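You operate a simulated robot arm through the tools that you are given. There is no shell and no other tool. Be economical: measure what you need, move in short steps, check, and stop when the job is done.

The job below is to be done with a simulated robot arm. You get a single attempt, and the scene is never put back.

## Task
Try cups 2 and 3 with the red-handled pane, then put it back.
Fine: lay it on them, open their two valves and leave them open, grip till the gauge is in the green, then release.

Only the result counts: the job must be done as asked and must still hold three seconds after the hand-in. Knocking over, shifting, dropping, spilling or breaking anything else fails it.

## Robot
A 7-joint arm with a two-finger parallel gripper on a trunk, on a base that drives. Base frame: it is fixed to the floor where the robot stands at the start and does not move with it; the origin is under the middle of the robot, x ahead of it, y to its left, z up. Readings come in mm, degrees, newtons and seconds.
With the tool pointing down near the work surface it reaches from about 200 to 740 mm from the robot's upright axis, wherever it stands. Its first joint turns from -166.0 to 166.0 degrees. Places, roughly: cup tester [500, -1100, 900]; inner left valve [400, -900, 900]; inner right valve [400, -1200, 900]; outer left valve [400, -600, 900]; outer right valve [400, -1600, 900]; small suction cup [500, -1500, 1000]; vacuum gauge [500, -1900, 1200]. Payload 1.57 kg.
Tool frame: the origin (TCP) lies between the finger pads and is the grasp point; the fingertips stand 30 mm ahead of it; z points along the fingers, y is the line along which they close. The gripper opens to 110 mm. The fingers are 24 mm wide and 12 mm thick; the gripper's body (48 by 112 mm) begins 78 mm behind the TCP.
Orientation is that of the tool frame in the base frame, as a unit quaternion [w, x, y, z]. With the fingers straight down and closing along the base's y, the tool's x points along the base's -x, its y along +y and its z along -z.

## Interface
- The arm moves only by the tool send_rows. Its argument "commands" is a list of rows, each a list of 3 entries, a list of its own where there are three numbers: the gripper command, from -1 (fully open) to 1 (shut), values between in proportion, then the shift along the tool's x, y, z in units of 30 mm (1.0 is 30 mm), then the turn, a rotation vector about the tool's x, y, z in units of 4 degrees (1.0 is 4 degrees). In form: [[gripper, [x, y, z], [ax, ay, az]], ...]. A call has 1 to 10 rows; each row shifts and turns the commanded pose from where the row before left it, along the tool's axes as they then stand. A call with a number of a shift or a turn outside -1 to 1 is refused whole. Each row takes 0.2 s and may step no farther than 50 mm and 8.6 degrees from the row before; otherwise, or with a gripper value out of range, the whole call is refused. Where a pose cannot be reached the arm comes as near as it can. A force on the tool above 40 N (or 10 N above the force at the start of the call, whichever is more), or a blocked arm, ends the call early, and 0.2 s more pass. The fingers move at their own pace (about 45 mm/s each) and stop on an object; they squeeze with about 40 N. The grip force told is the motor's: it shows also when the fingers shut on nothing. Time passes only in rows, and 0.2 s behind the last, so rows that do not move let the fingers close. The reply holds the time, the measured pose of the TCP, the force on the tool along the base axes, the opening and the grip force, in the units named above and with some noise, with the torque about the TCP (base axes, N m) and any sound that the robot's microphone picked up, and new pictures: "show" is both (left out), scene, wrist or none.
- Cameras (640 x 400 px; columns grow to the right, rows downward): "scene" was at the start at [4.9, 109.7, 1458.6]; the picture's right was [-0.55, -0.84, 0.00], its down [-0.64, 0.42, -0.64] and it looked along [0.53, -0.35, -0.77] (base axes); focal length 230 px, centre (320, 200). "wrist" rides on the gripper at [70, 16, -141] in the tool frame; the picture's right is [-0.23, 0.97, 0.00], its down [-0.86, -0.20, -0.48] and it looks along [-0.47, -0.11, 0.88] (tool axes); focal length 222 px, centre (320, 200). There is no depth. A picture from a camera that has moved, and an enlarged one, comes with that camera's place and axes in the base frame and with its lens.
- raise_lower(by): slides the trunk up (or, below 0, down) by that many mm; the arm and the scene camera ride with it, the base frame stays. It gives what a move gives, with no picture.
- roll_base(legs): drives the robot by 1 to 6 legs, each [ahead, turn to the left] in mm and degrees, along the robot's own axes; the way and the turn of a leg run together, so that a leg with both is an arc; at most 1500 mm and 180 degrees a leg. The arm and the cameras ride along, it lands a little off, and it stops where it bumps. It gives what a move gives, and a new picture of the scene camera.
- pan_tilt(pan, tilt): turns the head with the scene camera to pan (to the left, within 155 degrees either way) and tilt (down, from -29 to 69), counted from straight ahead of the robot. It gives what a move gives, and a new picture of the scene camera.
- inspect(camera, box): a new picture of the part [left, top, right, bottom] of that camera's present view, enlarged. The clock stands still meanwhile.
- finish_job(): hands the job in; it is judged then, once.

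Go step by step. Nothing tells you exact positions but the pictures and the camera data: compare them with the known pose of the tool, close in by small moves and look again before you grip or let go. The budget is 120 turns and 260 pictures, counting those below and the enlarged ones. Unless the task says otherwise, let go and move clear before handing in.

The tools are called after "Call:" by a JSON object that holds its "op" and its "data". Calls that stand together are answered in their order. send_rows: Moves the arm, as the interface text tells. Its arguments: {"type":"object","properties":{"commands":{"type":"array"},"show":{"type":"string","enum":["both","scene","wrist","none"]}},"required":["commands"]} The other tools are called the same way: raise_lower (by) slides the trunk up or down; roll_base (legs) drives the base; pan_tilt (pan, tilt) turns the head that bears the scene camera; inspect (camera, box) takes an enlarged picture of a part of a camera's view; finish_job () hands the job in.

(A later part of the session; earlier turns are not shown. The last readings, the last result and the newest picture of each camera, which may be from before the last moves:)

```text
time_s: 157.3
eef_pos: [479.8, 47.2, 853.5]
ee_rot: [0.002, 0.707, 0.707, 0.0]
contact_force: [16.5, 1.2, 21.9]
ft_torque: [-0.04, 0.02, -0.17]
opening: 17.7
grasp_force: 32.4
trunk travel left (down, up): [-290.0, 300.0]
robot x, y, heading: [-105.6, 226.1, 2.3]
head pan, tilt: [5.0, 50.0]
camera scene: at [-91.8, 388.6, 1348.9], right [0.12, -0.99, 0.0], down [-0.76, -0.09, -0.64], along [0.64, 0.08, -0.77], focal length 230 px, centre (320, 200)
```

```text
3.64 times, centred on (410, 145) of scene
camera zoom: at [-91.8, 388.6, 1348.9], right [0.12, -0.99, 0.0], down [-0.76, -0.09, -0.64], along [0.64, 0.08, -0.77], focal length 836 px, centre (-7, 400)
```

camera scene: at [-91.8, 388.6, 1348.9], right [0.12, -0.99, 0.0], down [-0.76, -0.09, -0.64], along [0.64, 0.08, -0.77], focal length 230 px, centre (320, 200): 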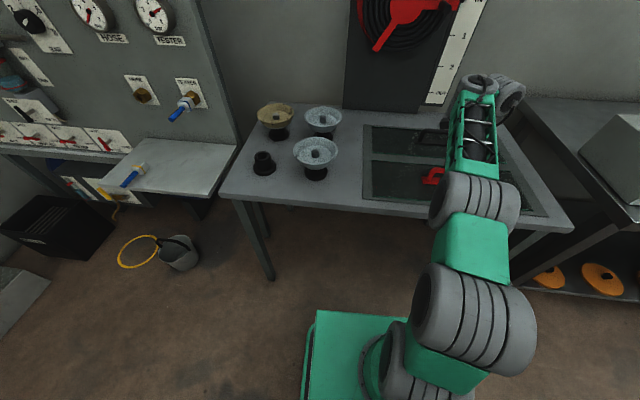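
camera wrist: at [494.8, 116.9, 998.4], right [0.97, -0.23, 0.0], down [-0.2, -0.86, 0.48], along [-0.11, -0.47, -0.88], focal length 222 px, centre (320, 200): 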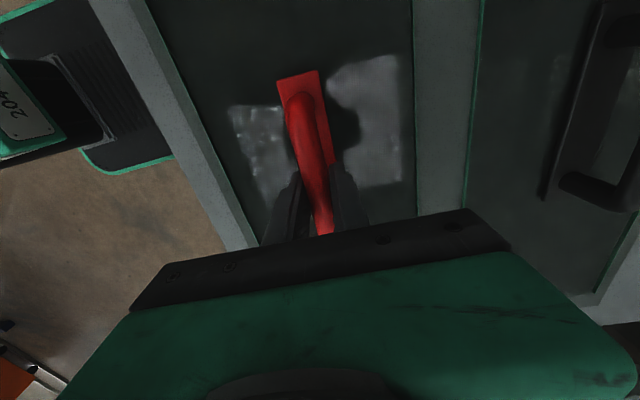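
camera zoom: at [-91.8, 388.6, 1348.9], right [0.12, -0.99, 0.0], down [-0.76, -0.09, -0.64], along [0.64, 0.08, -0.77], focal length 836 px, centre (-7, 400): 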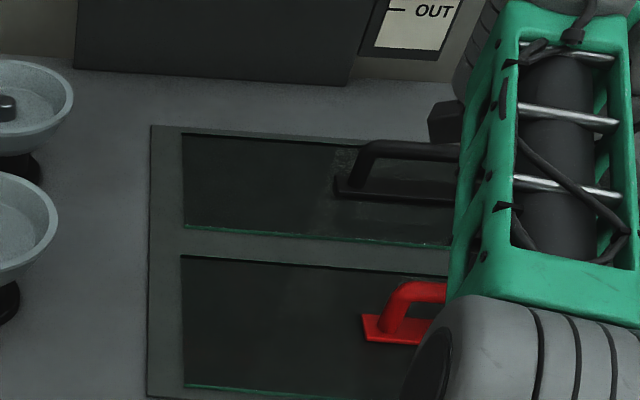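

The pane has dropped back into its seat. I let go, lift clear, raise the trunk and drive back to the tester.

Call:
{"op": "send_rows", "data": {"commands": [[-0.3, [0, 0, 0], [0, 0, 0]], [-0.3, [0, 0, 0], [0, 0, 0]], [-0.3, [0, 0, 0], [0, 0, 0]], [-0.3, [0, 0, -0.5], [0, 0, 0]], [-0.3, [0, 0, -1], [0, 0, 0]], [-0.3, [0, 0, -1], [0, 0, 0]], [-0.3, [0, 0, -1], [0, 0, 0]]], "show": "wrist"}}

Call:
{"op": "raise_lower", "data": {"by": 260}}

Call:
{"op": "roll_base", "data": {"legs": [[-80, 0], [0, -92], [1330, 0], [0, 90]]}}

```text
time_s: 158.9
eef_pos: [479.1, 48.9, 957.6]
ee_rot: [-0.002, 0.707, 0.707, -0.001]
contact_force: [0.0, 0.7, -0.3]
ft_torque: [-0.02, 0.02, 0.01]
opening: 71.5
grasp_force: 0.0
trunk travel left (down, up): [-290.0, 300.0]
robot x, y, heading: [-101.6, 226.0, 2.0]
head pan, tilt: [5.0, 50.0]
camera wrist: at [494.1, 118.3, 1097.9], right [0.97, -0.23, 0.0], down [-0.2, -0.86, 0.48], along [-0.11, -0.47, -0.88], focal length 222 px, centre (320, 200)
```

wrist: 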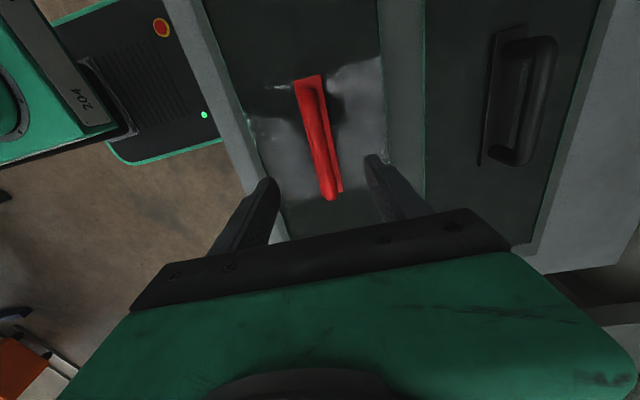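

```text
time_s: 161.6
eef_pos: [477.4, 48.1, 1217.4]
ee_rot: [-0.001, 0.707, 0.707, -0.001]
contact_force: [1.2, 0.0, -0.5]
ft_torque: [0.0, -0.02, 0.04]
opening: 71.4
grasp_force: 0.0
trunk travel left (down, up): [-550.0, 40.0]
robot x, y, heading: [-107.3, 228.6, 2.2]
head pan, tilt: [5.0, 50.0]
```

```text
time_s: 176.5
eef_pos: [472.2, -1272.1, 1217.9]
ee_rot: [0.0, 0.703, 0.712, -0.001]
contact_force: [1.0, 0.3, -0.7]
ft_torque: [0.02, 0.03, -0.03]
opening: 71.6
grasp_force: 0.0
trunk travel left (down, up): [-550.0, 40.0]
robot x, y, heading: [-112.0, -1101.9, 2.9]
head pan, tilt: [5.0, 50.0]
camera scene: at [-101.5, -940.4, 1608.9], right [0.14, -0.99, 0.0], down [-0.76, -0.1, -0.64], along [0.64, 0.09, -0.77], focal length 230 px, centre (320, 200)
```

scene: 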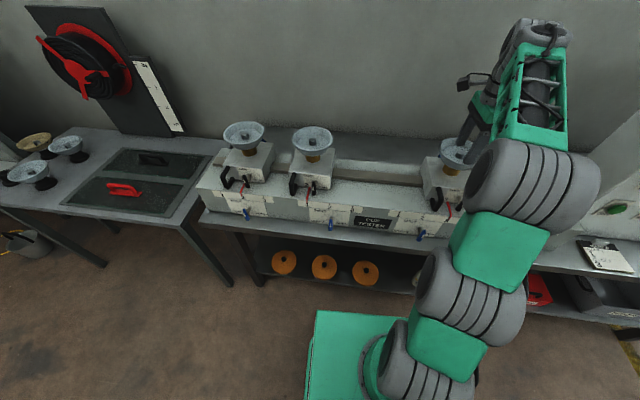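

Now I retract and turn the tool forward in one combined rotation.

Call:
{"op": "send_rows", "data": {"commands": [[-0.2, [0, -1, 0], [0, 0, 0.2]], [-0.2, [0, -1, 0], [0, 0, 0]], [-0.2, [-0.3, -1, 0], [-1, -1, -1]], [-0.2, [0, 0, 0], [-1, -1, -1]], [-0.2, [0, 0, 0], [-1, -1, -1]], [-0.2, [0, 0, 0], [-1, -1, -1]], [-0.2, [0, 0, 0], [-1, -1, -1]], [-0.2, [0, 0, 0], [-1, -1, -1]], [-0.2, [0, 0, 0], [-1, -1, -1]], [-0.2, [0, 0, 0], [-1, -1, -1]]], "show": "none"}}

Call:
{"op": "send_rows", "data": {"commands": [[-0.2, [0, 0, 0], [-1, -1, -1]], [-0.2, [0, 0, 0], [-1, -1, -1]], [-0.2, [0, 0, 0], [-1, -1, -1]], [-0.2, [0, 0, 0], [-1, -1, -1]], [0.1, [0, 0, 0], [-1, -1, -1]], [0.1, [0, 0, 0], [-1, -1, -1]], [0.1, [0, 0, 0], [-1, -1, -1]], [0.1, [0, 0, 0], [-1, -1, -1]], [0.1, [0, 0, 0], [-1, -1, -1]], [0.1, [0, 0, 0], [-0.4, -0.4, -0.4]]], "show": "none"}}

```text
time_s: 178.7
eef_pos: [382.3, -1282.9, 1218.5]
ee_rot: [0.38, 0.435, 0.816, 0.0]
contact_force: [-0.4, 0.7, -0.4]
ft_torque: [-0.01, 0.04, -0.04]
opening: 66.0
grasp_force: 0.0
trunk travel left (down, up): [-550.0, 40.0]
robot x, y, heading: [-113.2, -1102.3, 2.7]
head pan, tilt: [5.0, 50.0]
```

```text
time_s: 180.9
eef_pos: [382.8, -1282.1, 1218.6]
ee_rot: [0.709, -0.004, 0.705, 0.0]
contact_force: [-0.1, 0.0, -0.8]
ft_torque: [0.02, 0.01, 0.01]
opening: 49.5
grasp_force: 0.2
trunk travel left (down, up): [-550.0, 40.0]
robot x, y, heading: [-110.4, -1102.3, 3.1]
head pan, tilt: [5.0, 50.0]
```

Call:
{"op": "send_rows", "data": {"commands": [[0.1, [0, -0.7, -0.6], [0, 0, 0]], [0.1, [0, -0.8, -0.6], [0, 0, 0]], [0.1, [1, 0, 0], [0, 0, 0]], [0.1, [1, 0, 0], [0, 0, 0]], [0.1, [1, 0, 0], [0, 0, 0]], [0.1, [1, 0, 0], [0, 0, 0]], [0.1, [1, 0, 0], [0, 0, 0]], [0.1, [1, 0, 0], [0, 0, 0]], [0.1, [0.2, 0, 0], [0, 0, 0]]], "show": "wrist"}}

Call:
{"op": "inspect", "data": {"camera": "wrist", "box": [240, 80, 400, 220]}}

```text
time_s: 182.9
eef_pos: [349.2, -1328.8, 1031.2]
ee_rot: [0.709, -0.004, 0.706, 0.0]
contact_force: [0.1, -0.4, -0.2]
ft_torque: [0.0, 0.02, -0.02]
opening: 49.4
grasp_force: 0.2
trunk travel left (down, up): [-550.0, 40.0]
robot x, y, heading: [-111.6, -1100.1, 2.8]
head pan, tilt: [5.0, 50.0]
camera wrist: at [206.1, -1312.6, 961.6], right [-0.01, 0.98, 0.22], down [-0.48, -0.2, 0.85], along [0.88, -0.1, 0.47], focal length 222 px, centre (320, 200)
```

wrist: 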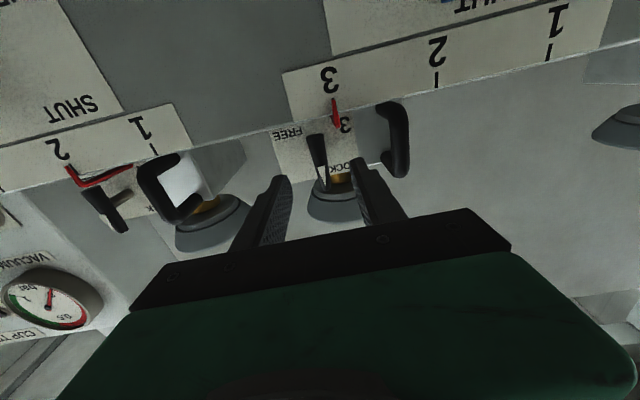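

```text
2.86 times, centred on (320, 150) of wrist
camera zoom: at [206.1, -1312.6, 961.6], right [-0.01, 0.98, 0.22], down [-0.48, -0.2, 0.85], along [0.88, -0.1, 0.47], focal length 635 px, centre (320, 343)
```

zoom: 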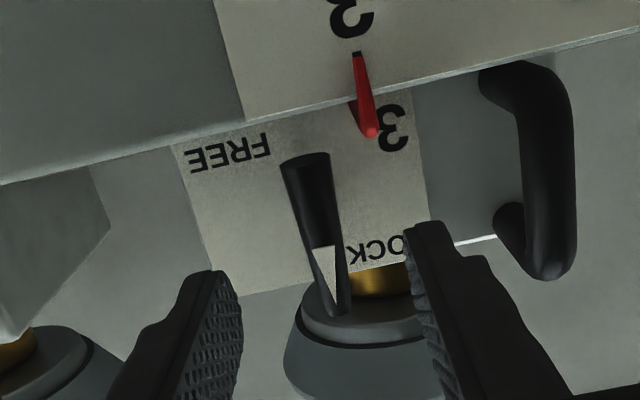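

I take block 3's lever again, centred, and twist it to FREE.

Call:
{"op": "send_rows", "data": {"commands": [[0.1, [0.03, 0.05, 0.8], [0, 0, 0]], [0.1, [0, 0, 0.72], [0, 0, 0]], [1, [0, 0, 0], [0, 0, 0]], [1, [0, 0, 0], [0, 0, 0]], [1, [0, 0, 0], [0, 0, 0]], [1, [0, 0, 0], [0, 0, 0]], [1, [0, 0, 0], [0, 0, 1]], [1, [0, 0, 0], [0, 0, 1]], [1, [0, 0, 0], [0, 0, 1]], [1, [0, 0, 0], [0, 0, 1]]], "show": "none"}}

Call:
{"op": "send_rows", "data": {"commands": [[1, [0, 0, 0], [0, 0, 1]], [1, [0, 0, 0], [0, 0, 1]], [1, [0, 0, 0], [0, 0, 1]], [1, [0, 0, 0], [0, 0, 1]], [1, [0, 0, 0], [0, 0, 1]], [1, [0, 0, 0], [0, 0, 1]], [1, [0, 0, 0], [0, 0, 1]], [1, [0, 0, 0], [0, 0, 1]], [1, [0, 0, 0], [0, 0, 1]]], "show": "none"}}

Call:
{"op": "send_rows", "data": {"commands": [[1, [0, 0, 0], [0, 0, 1]], [1, [0, 0, 0], [0, 0, 1]], [1, [0, 0, 0], [0, 0, 1]], [1, [0, 0, 0], [0, 0, 1]], [1, [0, 0, 0], [0, 0, 1]], [1, [0, 0, 0], [0, 0, 1]], [1, [0, 0, 0], [0, 0, 1]], [1, [0, 0, 0], [0, 0, 1]], [1, [0, 0, 0], [0, 0, 1]], [1, [0, 0, 0], [0, 0, 0.8]]], "show": "none"}}

```text
time_s: 185.1
eef_pos: [393.7, -1328.1, 1030.9]
ee_rot: [0.702, 0.095, 0.699, 0.1]
contact_force: [2.8, -4.1, 0.4]
ft_torque: [-0.03, -0.4, -0.17]
opening: 16.9
grasp_force: 31.3
trunk travel left (down, up): [-550.0, 40.0]
robot x, y, heading: [-108.6, -1102.7, 2.6]
head pan, tilt: [5.0, 50.0]
```

```text
time_s: 187.1
eef_pos: [393.1, -1326.9, 1030.7]
ee_rot: [0.636, 0.307, 0.635, 0.312]
contact_force: [-0.5, -3.9, 0.1]
ft_torque: [-0.03, -0.34, -0.61]
opening: 16.6
grasp_force: 32.1
trunk travel left (down, up): [-550.0, 40.0]
robot x, y, heading: [-114.2, -1100.9, 2.5]
head pan, tilt: [5.0, 50.0]
```

```text
time_s: 189.3
eef_pos: [392.5, -1328.1, 1030.3]
ee_rot: [0.495, 0.503, 0.496, 0.506]
contact_force: [0.8, -4.2, -12.0]
ft_torque: [-0.78, 0.31, 0.02]
opening: 17.1
grasp_force: 32.2
trunk travel left (down, up): [-550.0, 40.0]
robot x, y, heading: [-114.2, -1102.0, 2.7]
head pan, tilt: [5.0, 50.0]
```

Call:
{"op": "send_rows", "data": {"commands": [[1, [0, 0, 0], [0, 0, -0.4]], [1, [0.3, 0, 0], [0, 0, 0]], [1, [0.3, 0, 0], [0, 0, 0]], [1, [0.3, 0, 0], [0, 0, 0]], [1, [0.3, 0, 0], [0, 0, 0]], [1, [0.3, 0, 0], [0, 0, 0]], [1, [0.3, 0, 0], [0, 0, 0]], [1, [0.3, 0, 0], [0, 0, 0]], [1, [0.3, 0, 0], [0, 0, 0]], [1, [0.25, 0, 0], [0, 0, 0]]], "show": "none"}}

Call:
{"op": "inspect", "data": {"camera": "wrist", "box": [200, 120, 320, 220]}}

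Call:
{"op": "inspect", "data": {"camera": "scene", "box": [380, 160, 450, 230]}}

```text
time_s: 191.5
eef_pos: [394.4, -1248.4, 1030.1]
ee_rot: [0.503, 0.495, 0.503, 0.499]
contact_force: [4.3, -1.2, -15.3]
ft_torque: [-0.01, 0.37, -1.03]
opening: 16.6
grasp_force: 32.5
trunk travel left (down, up): [-550.0, 40.0]
robot x, y, heading: [-110.8, -1101.7, 2.8]
head pan, tilt: [5.0, 50.0]
```

```text
4.00 times, centred on (260, 170) of wrist
camera zoom: at [251.4, -1177.9, 1045.7], right [0.0, -0.22, 0.98], down [-0.47, -0.86, -0.19], along [0.88, -0.46, -0.1], focal length 888 px, centre (560, 320)
```

zoom: 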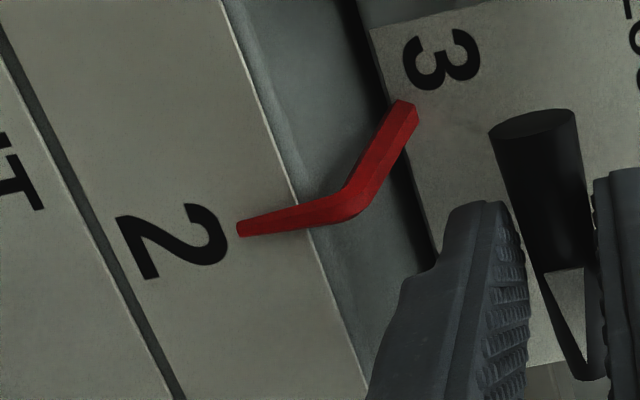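

```text
5.71 times, centred on (415, 195) of scene
camera zoom: at [-99.7, -941.2, 1608.9], right [0.14, -0.99, 0.0], down [-0.76, -0.1, -0.64], along [0.64, 0.09, -0.77], focal length 1313 px, centre (-223, 229)
```

zoom: 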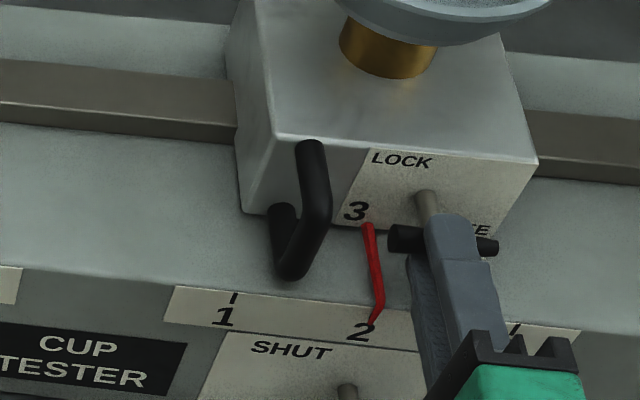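

Call:
{"op": "send_rows", "data": {"commands": [[1, [-0.05, 0, 0], [0, 0, 0]], [1, [0, 0, 0], [0, 0, -1]], [1, [0, 0, 0], [0, 0, -1]], [1, [0, 0, 0], [0, 0, -1]], [1, [0, 0, 0], [0, 0, -1]], [1, [0, 0, 0], [0, 0, -1]], [1, [0, 0, 0], [0, 0, -1]], [1, [0, 0, 0], [0, 0, -1]], [1, [0, 0, 0], [0, 0, -1]], [1, [0, 0, 0], [0, 0, -1]]], "show": "none"}}

Call:
{"op": "send_rows", "data": {"commands": [[1, [0, 0, 0], [0, 0, -1]], [1, [0, 0, 0], [0, 0, -1]], [1, [0, 0, 0], [0, 0, -1]], [1, [0, 0, 0], [0, 0, -1]], [1, [0, 0, 0], [0, 0, -1]], [1, [0, 0, 0], [0, 0, -1]], [1, [0, 0, 0], [0, 0, -1]], [1, [0, 0, 0], [0, 0, -1]], [1, [0, 0, 0], [0, 0, -1]]], "show": "none"}}

Call:
{"op": "send_rows", "data": {"commands": [[1, [0, 0, 0], [0, 0, -1]], [1, [0, 0, 0], [0, 0, -1]], [1, [0, 0, 0], [0, 0, -1]], [1, [0, 0, 0], [0, 0, -1]], [1, [0, 0, 0], [0, 0, -0.7]]], "show": "none"}}

Call:
{"op": "inspect", "data": {"camera": "wrist", "box": [240, 60, 400, 200]}}

```text
time_s: 193.7
eef_pos: [394.4, -1248.4, 1029.9]
ee_rot: [0.633, 0.315, 0.631, 0.319]
contact_force: [12.4, 2.7, 7.7]
ft_torque: [-0.03, 0.19, 0.6]
opening: 16.7
grasp_force: 32.0
trunk travel left (down, up): [-550.0, 40.0]
robot x, y, heading: [-110.7, -1100.7, 2.8]
head pan, tilt: [5.0, 50.0]
```

```text
time_s: 195.7
eef_pos: [392.6, -1248.2, 1030.3]
ee_rot: [0.701, 0.103, 0.698, 0.108]
contact_force: [20.5, 3.2, 19.5]
ft_torque: [0.01, -0.29, 0.05]
opening: 16.8
grasp_force: 32.1
trunk travel left (down, up): [-550.0, 40.0]
robot x, y, heading: [-111.6, -1101.4, 2.8]
head pan, tilt: [5.0, 50.0]
```

```text
time_s: 196.9
eef_pos: [393.6, -1247.9, 1029.1]
ee_rot: [0.709, -0.011, 0.705, -0.008]
contact_force: [16.5, 1.5, 17.9]
ft_torque: [0.86, -0.47, 0.03]
opening: 17.2
grasp_force: 31.8
trunk travel left (down, up): [-550.0, 40.0]
robot x, y, heading: [-111.8, -1104.9, 2.9]
head pan, tilt: [5.0, 50.0]
```

```text
2.86 times, centred on (320, 130) of wrist
camera zoom: at [251.0, -1234.1, 959.8], right [-0.01, 0.98, 0.2], down [-0.48, -0.18, 0.86], along [0.88, -0.09, 0.47], focal length 635 px, centre (320, 400)
```

zoom: 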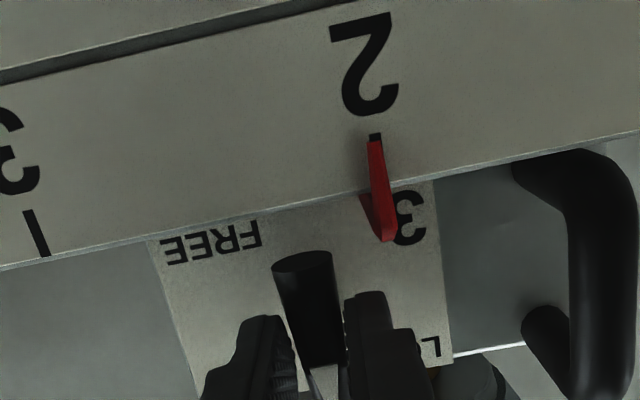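

Block 3 is at mark 2 and locked. I release, back off and shift the base left for block 2.

Call:
{"op": "send_rows", "data": {"commands": [[0.1, [0, 0, 0], [0, 0, 0.35]], [0.1, [0, 0, 0], [0, 0, 0]], [0.1, [0, 0, -1], [0, 0, 0]], [0.1, [0, 0, -1], [0, 0, 0]]], "show": "none"}}

Call:
{"op": "roll_base", "data": {"legs": [[-60, 0], [0, 87], [370, 0], [0, -90]]}}

```text
time_s: 197.9
eef_pos: [334.4, -1248.3, 1031.0]
ee_rot: [0.705, -0.001, 0.709, 0.001]
contact_force: [-0.1, 0.0, -1.2]
ft_torque: [0.0, 0.0, 0.04]
opening: 49.4
grasp_force: 0.0
out of reach, approached as far as the arm can: row 4
trunk travel left (down, up): [-550.0, 40.0]
robot x, y, heading: [-111.8, -1106.7, 2.7]
head pan, tilt: [5.0, 50.0]
```

```text
time_s: 208.2
eef_pos: [276.9, -920.3, 1030.4]
ee_rot: [0.705, 0.024, 0.709, -0.025]
contact_force: [0.4, -0.7, -0.3]
ft_torque: [0.0, 0.01, 0.01]
opening: 49.4
grasp_force: 0.1
trunk travel left (down, up): [-550.0, 40.0]
robot x, y, heading: [-158.1, -743.4, -1.2]
head pan, tilt: [5.0, 50.0]
camera scene: at [-136.5, -582.0, 1608.9], right [0.07, -1.0, 0.0], down [-0.76, -0.05, -0.64], along [0.64, 0.04, -0.77], focal length 230 px, centre (320, 200)
```

scene: 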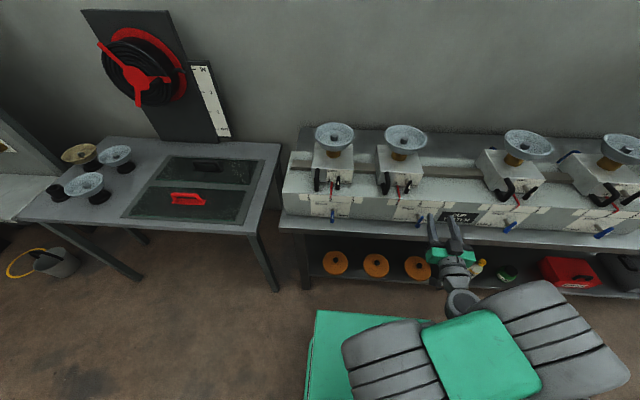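

Call:
{"op": "send_rows", "data": {"commands": [[0.1, [0, 0.8, 0.5], [-1, 0, 0]], [0.1, [0, 0.8, 0.5], [0, 0, 0]], [0.1, [0, 0.8, 0.6], [0, 0, 0]], [0.1, [0, 0, 0.7], [0, 0, 0]]], "show": "none"}}

Call:
{"op": "inspect", "data": {"camera": "wrist", "box": [240, 80, 400, 220]}}

```text
time_s: 209.2
eef_pos: [347.9, -848.5, 1031.1]
ee_rot: [0.706, -0.001, 0.709, 0.001]
contact_force: [0.4, -0.5, 0.9]
ft_torque: [0.01, -0.02, 0.02]
opening: 49.4
grasp_force: 0.0
trunk travel left (down, up): [-550.0, 40.0]
robot x, y, heading: [-158.4, -741.6, -1.4]
head pan, tilt: [5.0, 50.0]
```

```text
2.86 times, centred on (320, 150) of wrist
camera zoom: at [204.9, -833.6, 962.0], right [0.0, 0.97, 0.23], down [-0.47, -0.2, 0.86], along [0.88, -0.11, 0.46], focal length 635 px, centre (320, 343)
```

zoom: 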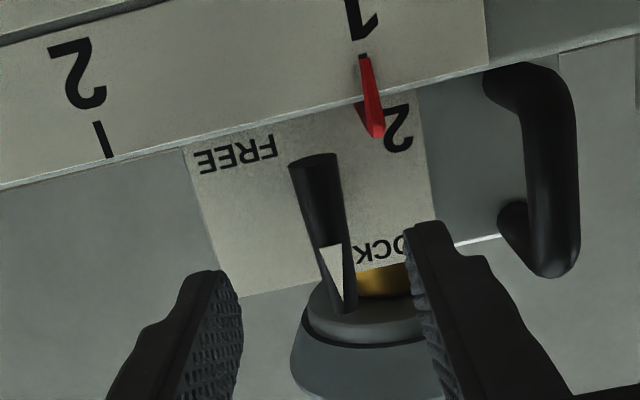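

Aligned. I grip, twist to FREE, then slide back.

Call:
{"op": "send_rows", "data": {"commands": [[0.1, [0.03, 0.04, 0.8], [0, 0, 0]], [0.1, [0, 0, 0.75], [0, 0, 0]], [1, [0, 0, 0], [0, 0, 0]], [1, [0, 0, 0], [0, 0, 0]], [1, [0, 0, 0], [0, 0, 0]], [1, [0, 0, 0], [0, 0, 0]], [1, [0, 0, 0], [0, 0, 1]], [1, [0, 0, 0], [0, 0, 1]], [1, [0, 0, 0], [0, 0, 1]], [1, [0, 0, 0], [0, 0, 1]]], "show": "none"}}

Call:
{"op": "send_rows", "data": {"commands": [[1, [0, 0, 0], [0, 0, 1]], [1, [0, 0, 0], [0, 0, 1]], [1, [0, 0, 0], [0, 0, 1]], [1, [0, 0, 0], [0, 0, 1]], [1, [0, 0, 0], [0, 0, 1]], [1, [0, 0, 0], [0, 0, 1]], [1, [0, 0, 0], [0, 0, 1]], [1, [0, 0, 0], [0, 0, 1]], [1, [0, 0, 0], [0, 0, 1]]], "show": "none"}}

Call:
{"op": "send_rows", "data": {"commands": [[1, [0, 0, 0], [0, 0, 1]], [1, [0, 0, 0], [0, 0, 1]], [1, [0, 0, 0], [0, 0, 1]], [1, [0, 0, 0], [0, 0, 1]], [1, [0, 0, 0], [0, 0, 1]], [1, [0, 0, 0], [0, 0, 1]], [1, [0, 0, 0], [0, 0, 1]], [1, [0, 0, 0], [0, 0, 1]], [1, [0, 0, 0], [0, 0, 1]], [1, [0, 0, 0], [0, 0, 0.7]]], "show": "none"}}

```text
time_s: 211.4
eef_pos: [393.5, -847.4, 1029.5]
ee_rot: [0.699, 0.098, 0.701, 0.098]
contact_force: [-1.1, 7.4, 6.0]
ft_torque: [-0.07, -0.42, 0.17]
opening: 16.9
grasp_force: 31.5
trunk travel left (down, up): [-550.0, 40.0]
robot x, y, heading: [-157.6, -745.4, -1.1]
head pan, tilt: [5.0, 50.0]
```

```text
time_s: 213.4
eef_pos: [393.1, -846.1, 1029.3]
ee_rot: [0.634, 0.31, 0.637, 0.31]
contact_force: [-3.3, 9.6, 8.8]
ft_torque: [-0.01, -0.68, -0.33]
opening: 16.9
grasp_force: 31.9
trunk travel left (down, up): [-550.0, 40.0]
robot x, y, heading: [-158.5, -742.6, -1.2]
head pan, tilt: [5.0, 50.0]
```

```text
time_s: 215.6
eef_pos: [394.0, -847.6, 1030.1]
ee_rot: [0.496, 0.504, 0.498, 0.502]
contact_force: [-2.4, -0.1, 6.4]
ft_torque: [-0.54, -0.15, -0.02]
opening: 16.8
grasp_force: 32.2
trunk travel left (down, up): [-550.0, 40.0]
robot x, y, heading: [-158.3, -743.8, -1.3]
head pan, tilt: [5.0, 50.0]
```

Call:
{"op": "send_rows", "data": {"commands": [[1, [0, 0, 0], [0, 0, -0.3]], [1, [-0.3, 0, 0], [0, 0, 0]], [1, [-0.3, 0, 0], [0, 0, 0]], [1, [-0.3, 0, 0], [0, 0, 0]], [1, [-0.3, 0, 0], [0, 0, 0]], [1, [-0.3, 0, 0], [0, 0, 0]], [1, [-0.3, 0, 0], [0, 0, 0]], [1, [-0.3, 0, 0], [0, 0, 0]], [1, [-0.3, 0, 0], [0, 0, 0]], [1, [-0.25, 0, 0], [0, 0, 0]]], "show": "none"}}

Call:
{"op": "inspect", "data": {"camera": "wrist", "box": [200, 120, 320, 220]}}

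```text
time_s: 217.8
eef_pos: [393.3, -927.1, 1029.9]
ee_rot: [0.499, 0.499, 0.505, 0.497]
contact_force: [-7.4, 1.9, -7.8]
ft_torque: [0.01, 0.16, 0.48]
opening: 16.6
grasp_force: 31.7
trunk travel left (down, up): [-550.0, 40.0]
robot x, y, heading: [-153.5, -741.4, -1.2]
head pan, tilt: [5.0, 50.0]
```

```text
4.00 times, centred on (260, 170) of wrist
camera zoom: at [250.9, -857.4, 1047.5], right [0.01, -0.22, 0.98], down [-0.48, -0.86, -0.19], along [0.88, -0.47, -0.11], focal length 888 px, centre (560, 320)
```

zoom: 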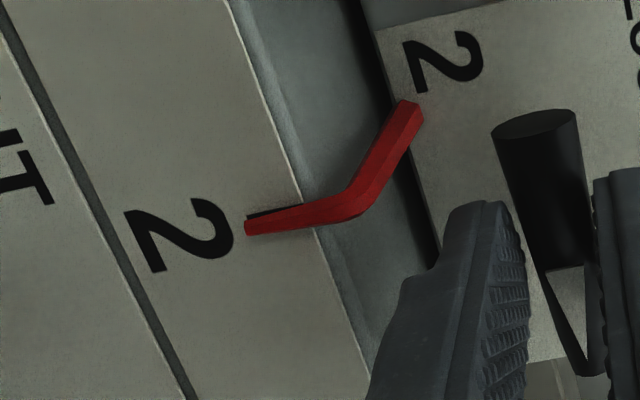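

Pointer 2 is on mark 2. I lock it.

Call:
{"op": "send_rows", "data": {"commands": [[1, [0, 0, 0], [0, 0, -1]], [1, [0, 0, 0], [0, 0, -1]], [1, [0, 0, 0], [0, 0, -1]], [1, [0, 0, 0], [0, 0, -1]], [1, [0, 0, 0], [0, 0, -1]], [1, [0, 0, 0], [0, 0, -1]], [1, [0, 0, 0], [0, 0, -1]], [1, [0, 0, 0], [0, 0, -1]], [1, [0, 0, 0], [0, 0, -1]]], "show": "none"}}

Call:
{"op": "send_rows", "data": {"commands": [[1, [0, 0, 0], [0, 0, -1]], [1, [0, 0, 0], [0, 0, -1]], [1, [0, 0, 0], [0, 0, -1]], [1, [0, 0, 0], [0, 0, -1]], [1, [0, 0, 0], [0, 0, -1]], [1, [0, 0, 0], [0, 0, -1]], [1, [0, 0, 0], [0, 0, -1]], [1, [0, 0, 0], [0, 0, -1]], [1, [0, 0, 0], [0, 0, -1]]], "show": "none"}}

Call:
{"op": "send_rows", "data": {"commands": [[1, [0, 0, 0], [0, 0, -1]], [1, [0, 0, 0], [0, 0, -1]], [1, [0, 0, 0], [0, 0, -1]], [1, [0, 0, 0], [0, 0, -1]], [1, [0, 0, 0], [0, 0, -0.8]]], "show": "wrist"}}

```text
time_s: 219.8
eef_pos: [393.3, -927.4, 1029.8]
ee_rot: [0.63, 0.318, 0.632, 0.319]
contact_force: [-12.7, 0.6, -4.5]
ft_torque: [0.03, 0.48, 0.44]
opening: 16.6
grasp_force: 31.5
trunk travel left (down, up): [-550.0, 40.0]
robot x, y, heading: [-159.6, -742.9, -0.9]
head pan, tilt: [5.0, 50.0]
```

```text
time_s: 221.8
eef_pos: [392.8, -926.8, 1030.3]
ee_rot: [0.698, 0.107, 0.7, 0.107]
contact_force: [-13.3, 2.5, -6.1]
ft_torque: [-0.01, 0.4, 0.09]
opening: 16.5
grasp_force: 32.5
trunk travel left (down, up): [-550.0, 40.0]
robot x, y, heading: [-159.4, -741.0, -1.3]
head pan, tilt: [5.0, 50.0]
```

```text
time_s: 223.0
eef_pos: [393.4, -928.2, 1030.0]
ee_rot: [0.706, -0.012, 0.708, -0.009]
contact_force: [-15.5, 2.8, -7.9]
ft_torque: [0.91, 0.2, 0.08]
opening: 16.8
grasp_force: 32.2
trunk travel left (down, up): [-550.0, 40.0]
robot x, y, heading: [-157.8, -742.4, -1.0]
head pan, tilt: [5.0, 50.0]
camera wrist: at [250.8, -913.4, 961.1], right [0.0, 0.98, 0.2], down [-0.47, -0.18, 0.86], along [0.88, -0.09, 0.47], focal length 222 px, centre (320, 200)
```

wrist: 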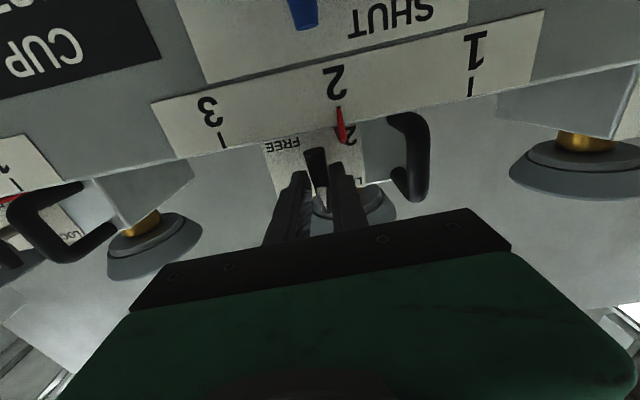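

Both blocks are back at mark 2 and locked. I release, back off, rise and turn the tool down with the combined rotation.

Call:
{"op": "send_rows", "data": {"commands": [[0.1, [0, 0, 0], [0, 0, 0.4]], [0.1, [0, 0, 0], [0, 0, 0]], [0.1, [0, 0, -1], [0, 0, 0]], [0.1, [0, 0, -0.8], [0, 0, 0]], [0.1, [-1, 0, 0], [0, 0, 0]], [0.1, [-1, 0, 0], [0, 0, 0]], [0.1, [-1, 0, 0], [0, 0, 0]], [0.1, [-1, 0, 0], [0, 0, 0]], [0.1, [-1, 0, 0], [0, 0, 0]], [0.1, [-1, 0, 0.5], [0, 0, 0]]], "show": "none"}}

Call:
{"op": "send_rows", "data": {"commands": [[-0.2, [0, 0, 0.5], [1, 1, 1]], [-0.2, [0, 0, 0.5], [1, 1, 1]], [-0.2, [0, 0, 0], [1, 1, 1]], [-0.2, [0, 0, 0], [1, 1, 1]], [-0.2, [0, 0, 0], [1, 1, 1]], [-0.2, [0, 0, 0], [1, 1, 1]], [-0.2, [0, 0, 0], [1, 1, 1]], [-0.2, [0, 0, 0], [1, 1, 1]], [-0.2, [0, 0, 0], [1, 1, 1]]], "show": "none"}}

Call:
{"op": "send_rows", "data": {"commands": [[-0.3, [0, 0, 0], [1, 1, 1]], [-0.3, [0, 0, 0], [1, 1, 1]], [-0.3, [0, 0, 0], [1, 1, 1]], [-0.3, [0, 0, 0], [1, 1, 1]], [-0.3, [0, 0, 0], [1, 1, 1]], [-0.3, [0, 0, 0], [1, 1, 1]], [-0.3, [0, 0, 0], [1, 1, 1]], [-0.3, [0, 0, 0], [1, 1, 1]], [-0.3, [0, 0, 0], [0.3, 0.3, 0.3]]], "show": "wrist"}}

```text
time_s: 225.2
eef_pos: [355.8, -928.4, 1210.7]
ee_rot: [0.705, -0.001, 0.709, 0.0]
contact_force: [0.1, 0.0, -0.1]
ft_torque: [0.01, 0.01, 0.03]
opening: 49.8
grasp_force: 0.1
trunk travel left (down, up): [-550.0, 40.0]
robot x, y, heading: [-159.1, -742.3, -1.1]
head pan, tilt: [5.0, 50.0]
```

```text
time_s: 227.2
eef_pos: [385.8, -928.4, 1208.6]
ee_rot: [0.391, 0.423, 0.818, -0.001]
contact_force: [0.0, 0.0, 0.9]
ft_torque: [0.0, 0.02, 0.03]
opening: 65.9
grasp_force: 0.1
trunk travel left (down, up): [-550.0, 40.0]
robot x, y, heading: [-157.4, -741.6, -1.3]
head pan, tilt: [5.0, 50.0]
```

```text
time_s: 229.2
eef_pos: [387.2, -927.9, 1208.6]
ee_rot: [0.0, 0.706, 0.708, -0.002]
contact_force: [-0.3, -0.5, -0.1]
ft_torque: [0.0, 0.0, 0.0]
opening: 71.4
grasp_force: 0.1
trunk travel left (down, up): [-550.0, 40.0]
robot x, y, heading: [-157.4, -739.3, -1.3]
head pan, tilt: [5.0, 50.0]
camera wrist: at [402.1, -857.9, 1350.2], right [0.97, -0.22, 0.0], down [-0.2, -0.85, 0.48], along [-0.11, -0.47, -0.88], focal length 222 px, centre (320, 200)
```

wrist: 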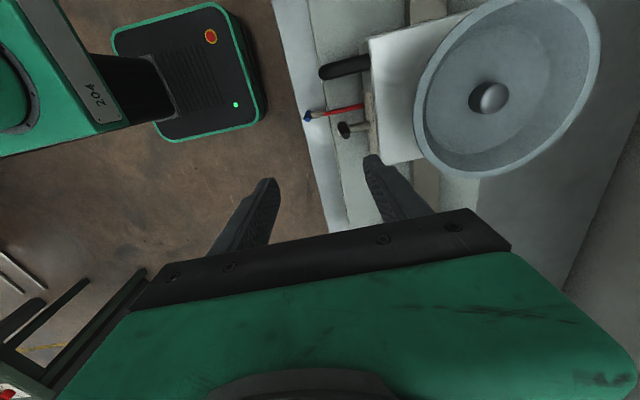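

I see cup 2 from above: centre near (556,-910), rim z about 1135. I drive back to the pane table.

Call:
{"op": "roll_base", "data": {"legs": [[0, 91], [978, 0], [0, -90], [80, 0]]}}

Call:
{"op": "inspect", "data": {"camera": "wrist", "box": [180, 0, 500, 240]}}

```text
time_s: 242.8
eef_pos: [473.0, 71.9, 1207.5]
ee_rot: [0.0, 0.704, 0.71, -0.002]
contact_force: [0.7, 0.1, -0.7]
ft_torque: [0.01, 0.03, 0.0]
opening: 71.5
grasp_force: 0.1
trunk travel left (down, up): [-550.0, 40.0]
robot x, y, heading: [-71.6, 252.7, -1.2]
head pan, tilt: [5.0, 50.0]
camera scene: at [-51.1, 416.1, 1608.8], right [0.07, -1.0, 0.0], down [-0.76, -0.05, -0.64], along [0.64, 0.04, -0.77], focal length 230 px, centre (320, 200)
```

scene: 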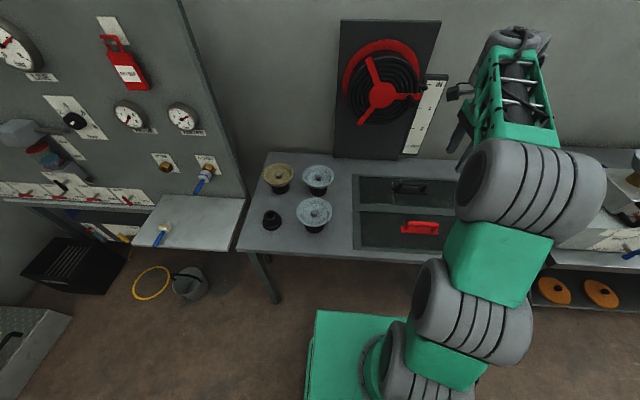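

```text
1.67 times, centred on (340, 120) of wrist
camera zoom: at [487.6, 142.4, 1349.6], right [0.98, -0.22, 0.0], down [-0.19, -0.86, 0.48], along [-0.11, -0.47, -0.88], focal length 370 px, centre (287, 333)
```

zoom: 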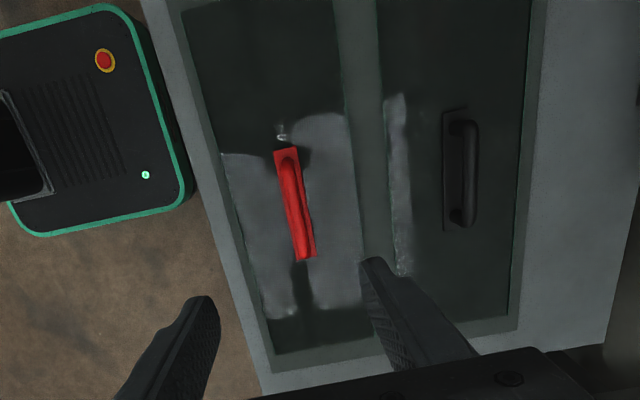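

Call:
{"op": "send_rows", "data": {"commands": [[-0.3, [-0.83, 0.2, 0], [0, 0, 0.1]], [-0.3, [0, 0, 0], [0, 0, 0]]], "show": "none"}}

Call:
{"op": "raise_lower", "data": {"by": -260}}

Call:
{"op": "send_rows", "data": {"commands": [[-0.3, [0, 0, 1], [0, 0, 0]], [-0.3, [0, 0, 0.6], [0, 0, 0]], [-0.3, [0, 0, 0.5], [0, 0, 0]], [-0.3, [0, 0, 0], [0, 0, 0]]], "show": "wrist"}}

```text
time_s: 243.4
eef_pos: [476.2, 45.3, 1207.0]
ee_rot: [-0.001, 0.706, 0.708, 0.0]
contact_force: [-0.3, -0.5, 0.0]
ft_torque: [-0.01, -0.01, 0.03]
opening: 71.6
grasp_force: 0.1
trunk travel left (down, up): [-550.0, 40.0]
robot x, y, heading: [-73.9, 254.3, -1.3]
head pan, tilt: [5.0, 50.0]
```

```text
time_s: 246.1
eef_pos: [476.9, 46.2, 948.3]
ee_rot: [-0.001, 0.707, 0.708, 0.0]
contact_force: [0.4, 1.0, -0.2]
ft_torque: [-0.01, 0.0, 0.05]
opening: 71.5
grasp_force: 0.0
trunk travel left (down, up): [-290.0, 300.0]
robot x, y, heading: [-68.8, 255.4, -1.3]
head pan, tilt: [5.0, 50.0]
```

```text
time_s: 247.1
eef_pos: [476.3, 46.7, 887.2]
ee_rot: [-0.001, 0.706, 0.708, 0.0]
contact_force: [-0.8, -0.3, -0.1]
ft_torque: [0.0, 0.02, 0.07]
opening: 71.6
grasp_force: 0.0
trunk travel left (down, up): [-290.0, 300.0]
robot x, y, heading: [-74.1, 257.5, -1.4]
head pan, tilt: [5.0, 50.0]
camera wrist: at [492.5, 116.7, 1028.1], right [0.97, -0.23, 0.0], down [-0.2, -0.86, 0.48], along [-0.11, -0.47, -0.88], focal length 222 px, centre (320, 200)
```

wrist: 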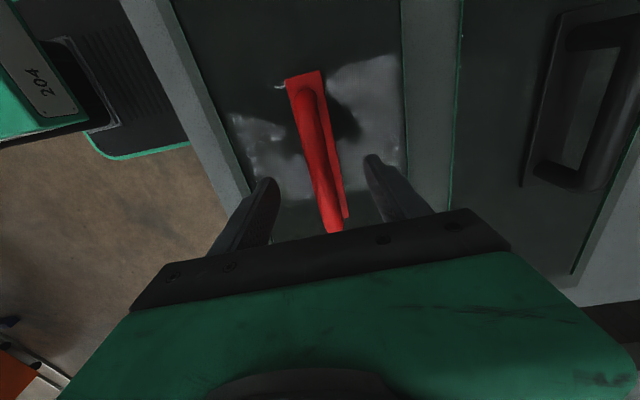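

Call:
{"op": "send_rows", "data": {"commands": [[-0.3, [0, 0.08, 0.5], [0, 0, 0]], [-0.3, [0, 0, 0.5], [0, 0, 0]], [1, [0, 0, 0], [0, 0, 0]], [1, [0, 0, 0], [0, 0, 0]], [1, [0, 0, 0], [0, 0, 0]], [1, [0, 0, 0], [0, 0, 0]], [1, [0, 0, 0], [0, 0, 0]]], "show": "none"}}

Call:
{"op": "send_rows", "data": {"commands": [[1, [0, 0, -0.15], [0, 0, 0]], [1, [0, 0, -0.2], [0, 0, 0]], [1, [0, 0, -0.3], [0, 0, 0]], [1, [0, 0, -0.4], [0, 0, 0]], [1, [0, 0, -0.5], [0, 0, 0]], [1, [0, 0, -0.5], [0, 0, 0]], [1, [0, 0, -0.5], [0, 0, 0]], [1, [0, 0, -0.5], [0, 0, 0]], [1, [0, 0, -0.5], [0, 0, 0]]], "show": "both"}}

```text
time_s: 248.7
eef_pos: [479.4, 46.3, 855.1]
ee_rot: [0.0, 0.707, 0.707, -0.001]
contact_force: [2.5, 0.2, 0.0]
ft_torque: [-0.13, 0.0, -0.2]
opening: 18.1
grasp_force: 30.0
trunk travel left (down, up): [-290.0, 300.0]
robot x, y, heading: [-76.1, 255.5, -1.2]
head pan, tilt: [5.0, 50.0]
```

```text
time_s: 250.7
eef_pos: [479.2, 47.2, 961.0]
ee_rot: [-0.001, 0.707, 0.707, -0.001]
contact_force: [0.0, 0.1, -10.2]
ft_torque: [0.0, -0.01, 0.02]
opening: 17.8
grasp_force: 32.2
trunk travel left (down, up): [-290.0, 300.0]
robot x, y, heading: [-70.8, 255.9, -1.2]
head pan, tilt: [5.0, 50.0]
camera scene: at [-51.6, 415.7, 1348.9], right [0.07, -1.0, 0.0], down [-0.76, -0.05, -0.64], along [0.64, 0.04, -0.77], focal length 230 px, centre (320, 200)
camera wrist: at [494.3, 115.9, 1102.2], right [0.97, -0.23, 0.0], down [-0.2, -0.86, 0.48], along [-0.11, -0.47, -0.88], focal length 222 px, centre (320, 200)
```

scene: 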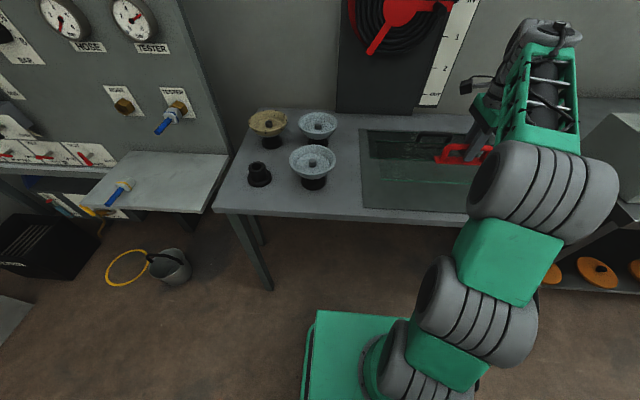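
wrist: 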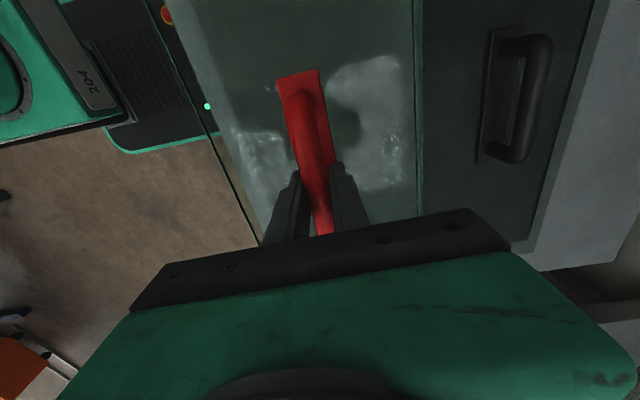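

The pane is held. I raise the trunk fully and drive to the tester, stopping short of the cups.

Call:
{"op": "raise_lower", "data": {"by": 300}}

Call:
{"op": "send_rows", "data": {"commands": [[1, [0, 0, -0.5], [0, 0, 0]], [1, [0, 0, -0.5], [0, 0, 0]], [1, [0, 0, -0.5], [0, 0, 0]], [1, [0, 0, 0], [0, 0, 0]]], "show": "none"}}

Call:
{"op": "roll_base", "data": {"legs": [[-150, 0], [0, -89], [1117, 0], [0, 90]]}}

```text
time_s: 253.7
eef_pos: [479.7, 45.8, 1259.3]
ee_rot: [-0.002, 0.706, 0.708, 0.0]
contact_force: [0.1, -0.5, -10.4]
ft_torque: [-0.02, 0.01, 0.03]
opening: 17.8
grasp_force: 33.1
trunk travel left (down, up): [-590.0, 0.0]
robot x, y, heading: [-73.3, 255.2, -1.3]
head pan, tilt: [5.0, 50.0]
```

```text
time_s: 254.7
eef_pos: [479.2, 45.8, 1306.3]
ee_rot: [0.0, 0.706, 0.708, 0.0]
contact_force: [0.1, -0.3, -9.9]
ft_torque: [-0.01, -0.01, -0.02]
opening: 17.7
grasp_force: 32.4
trunk travel left (down, up): [-590.0, 0.0]
robot x, y, heading: [-70.5, 255.3, -1.2]
head pan, tilt: [5.0, 50.0]
```

```text
time_s: 269.1
eef_pos: [274.9, -1059.8, 1304.8]
ee_rot: [-0.001, 0.704, 0.71, -0.001]
contact_force: [0.3, -0.3, -10.2]
ft_torque: [-0.03, -0.02, 0.02]
opening: 17.5
grasp_force: 31.8
trunk travel left (down, up): [-590.0, 0.0]
robot x, y, heading: [-277.6, -856.4, -0.5]
head pan, tilt: [5.0, 50.0]
camera scene: at [-258.3, -693.6, 1648.9], right [0.07, -1.0, 0.0], down [-0.76, -0.06, -0.64], along [0.64, 0.05, -0.77], focal length 230 px, centre (320, 200)
```

scene: 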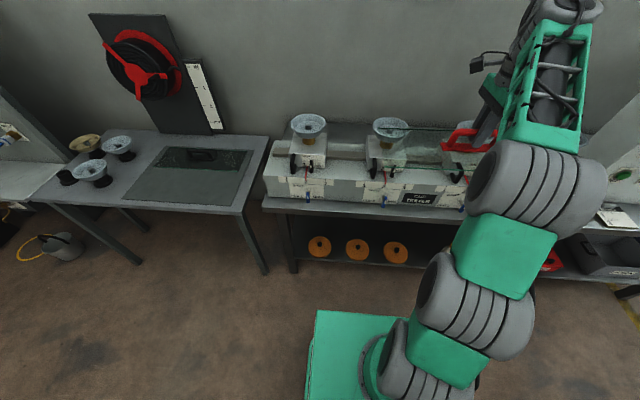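

Call:
{"op": "roll_base", "data": {"legs": [[255, 0]]}}

Call:
{"op": "inspect", "data": {"camera": "scene", "box": [240, 60, 500, 260]}}

Call:
{"op": "inspect", "data": {"camera": "wrist", "box": [0, 0, 640, 400]}}

```text
time_s: 271.0
eef_pos: [527.9, -1059.3, 1304.4]
ee_rot: [-0.001, 0.701, 0.713, -0.001]
contact_force: [0.6, -0.7, -11.2]
ft_torque: [-0.04, 0.02, -0.01]
opening: 17.6
grasp_force: 32.5
trunk travel left (down, up): [-590.0, 0.0]
robot x, y, heading: [-27.7, -855.9, -0.4]
head pan, tilt: [5.0, 50.0]
camera scene: at [-6.2, -696.4, 1648.9], right [0.08, -1.0, 0.0], down [-0.76, -0.06, -0.64], along [0.64, 0.05, -0.77], focal length 230 px, centre (320, 200)
```

scene: 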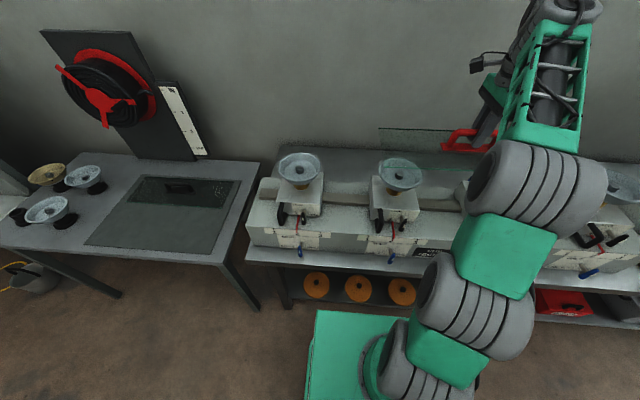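

```text
2.00 times, centred on (370, 160) of scene
camera zoom: at [-6.2, -696.4, 1648.9], right [0.08, -1.0, 0.0], down [-0.76, -0.06, -0.64], along [0.64, 0.05, -0.77], focal length 460 px, centre (220, 280)
```

zoom: 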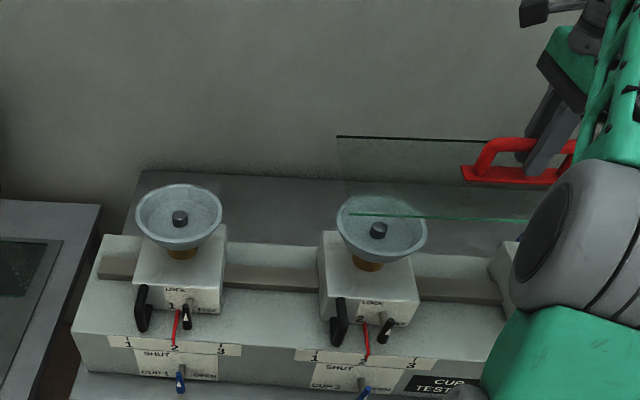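

```text
1.00 times, centred on (320, 200) of wrist (not enlarged: the box is as wide or as high as the picture)
camera zoom: at [543.6, -989.8, 1447.1], right [0.98, -0.21, 0.0], down [-0.19, -0.86, 0.48], along [-0.11, -0.47, -0.88], focal length 222 px, centre (320, 200)
```

zoom: 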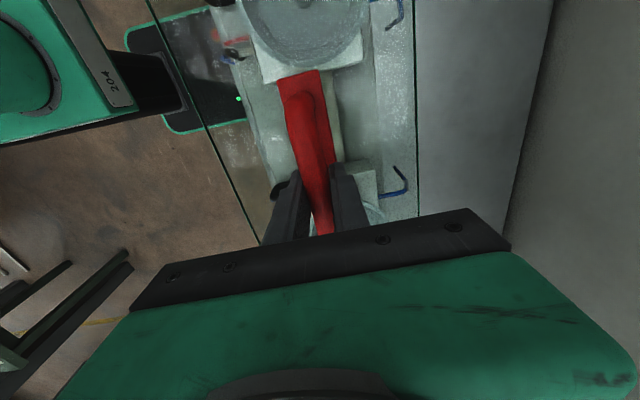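

The pane hangs level, about 470 × 170. I align it at (553,-1070) and lower to just above the cups.

Call:
{"op": "send_rows", "data": {"commands": [[1, [-0.2, 0.4, 0], [0, 0, 0.25]], [1, [-0.17, 0.43, 0], [0, 0, 0]], [1, [0, 0, 0.5], [0, 0, 0]], [1, [0, 0, 0.5], [0, 0, 0]], [1, [0, 0, 0.5], [0, 0, 0]], [1, [0, 0, 0.5], [0, 0, 0]], [1, [0, 0, 0.5], [0, 0, 0]], [1, [0, 0, 0.3], [0, 0, 0]]], "show": "both"}}

Call:
{"op": "inspect", "data": {"camera": "scene", "box": [340, 120, 480, 240]}}

Call:
{"op": "inspect", "data": {"camera": "wrist", "box": [160, 0, 480, 220]}}

```text
time_s: 272.8
eef_pos: [551.8, -1069.8, 1220.3]
ee_rot: [0.0, 0.709, 0.705, 0.0]
contact_force: [-0.5, 0.0, -9.7]
ft_torque: [-0.01, -0.01, 0.03]
opening: 17.8
grasp_force: 32.8
trunk travel left (down, up): [-590.0, 0.0]
robot x, y, heading: [-28.1, -855.2, -0.4]
head pan, tilt: [5.0, 50.0]
camera scene: at [-7.2, -696.4, 1648.9], right [0.08, -1.0, 0.0], down [-0.76, -0.06, -0.64], along [0.64, 0.05, -0.77], focal length 230 px, centre (320, 200)
camera wrist: at [568.3, -1000.0, 1362.4], right [0.97, -0.23, 0.0], down [-0.2, -0.85, 0.48], along [-0.11, -0.46, -0.88], focal length 222 px, centre (320, 200)
```

scene: 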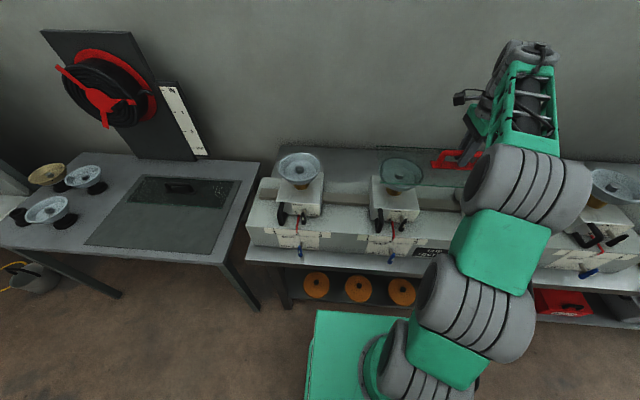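
wrist: 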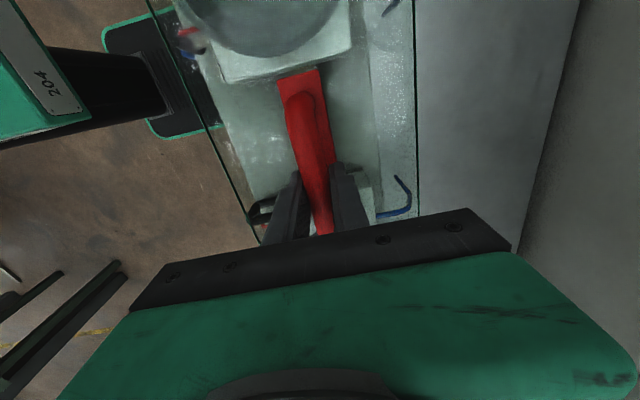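

```text
3.33 times, centred on (410, 180) of scene
camera zoom: at [-7.2, -696.4, 1648.9], right [0.08, -1.0, 0.0], down [-0.76, -0.06, -0.64], along [0.64, 0.05, -0.77], focal length 766 px, centre (20, 267)
```

zoom: 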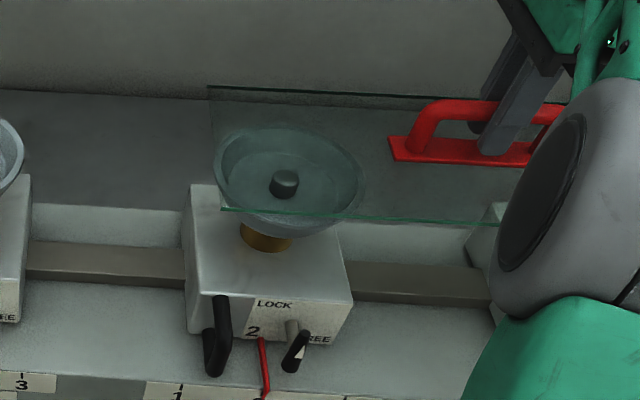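

```text
1.82 times, centred on (320, 110) of wrist
camera zoom: at [568.3, -1000.0, 1362.4], right [0.97, -0.23, 0.0], down [-0.2, -0.85, 0.48], along [-0.11, -0.46, -0.88], focal length 404 px, centre (320, 364)
```

zoom: 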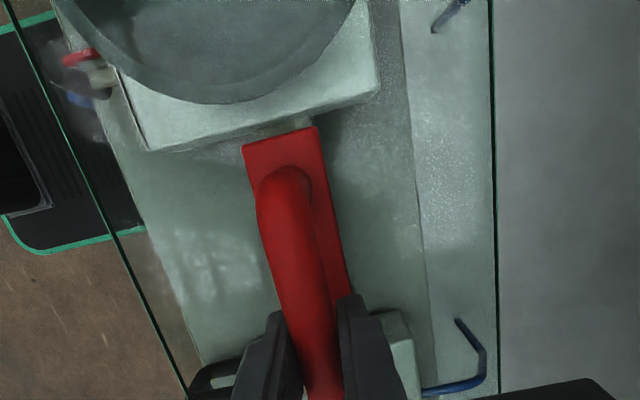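

Pane and cups coincide within a few mm (cup 2 spans y -842…-981, the pane's end is at -835). I shift 1.5 mm right and lower onto the rims.

Call:
{"op": "send_rows", "data": {"commands": [[1, [-0.05, -0.03, 0.3], [0, 0, -0.05]], [1, [0, 0, 0.2], [0, 0, 0]], [1, [0, 0, 0.15], [0, 0, 0]], [1, [0, 0, 0.15], [0, 0, 0]], [1, [0, 0, 0.15], [0, 0, 0]], [1, [0, 0, 0], [0, 0, 0]]], "show": "none"}}

```text
time_s: 274.2
eef_pos: [550.3, -1070.7, 1197.4]
ee_rot: [0.002, 0.707, 0.707, 0.001]
contact_force: [4.7, -1.1, 23.2]
ft_torque: [-0.04, 0.01, 0.0]
opening: 17.9
grasp_force: 32.9
trunk travel left (down, up): [-590.0, 0.0]
robot x, y, heading: [-24.4, -856.8, -0.3]
head pan, tilt: [5.0, 50.0]
```

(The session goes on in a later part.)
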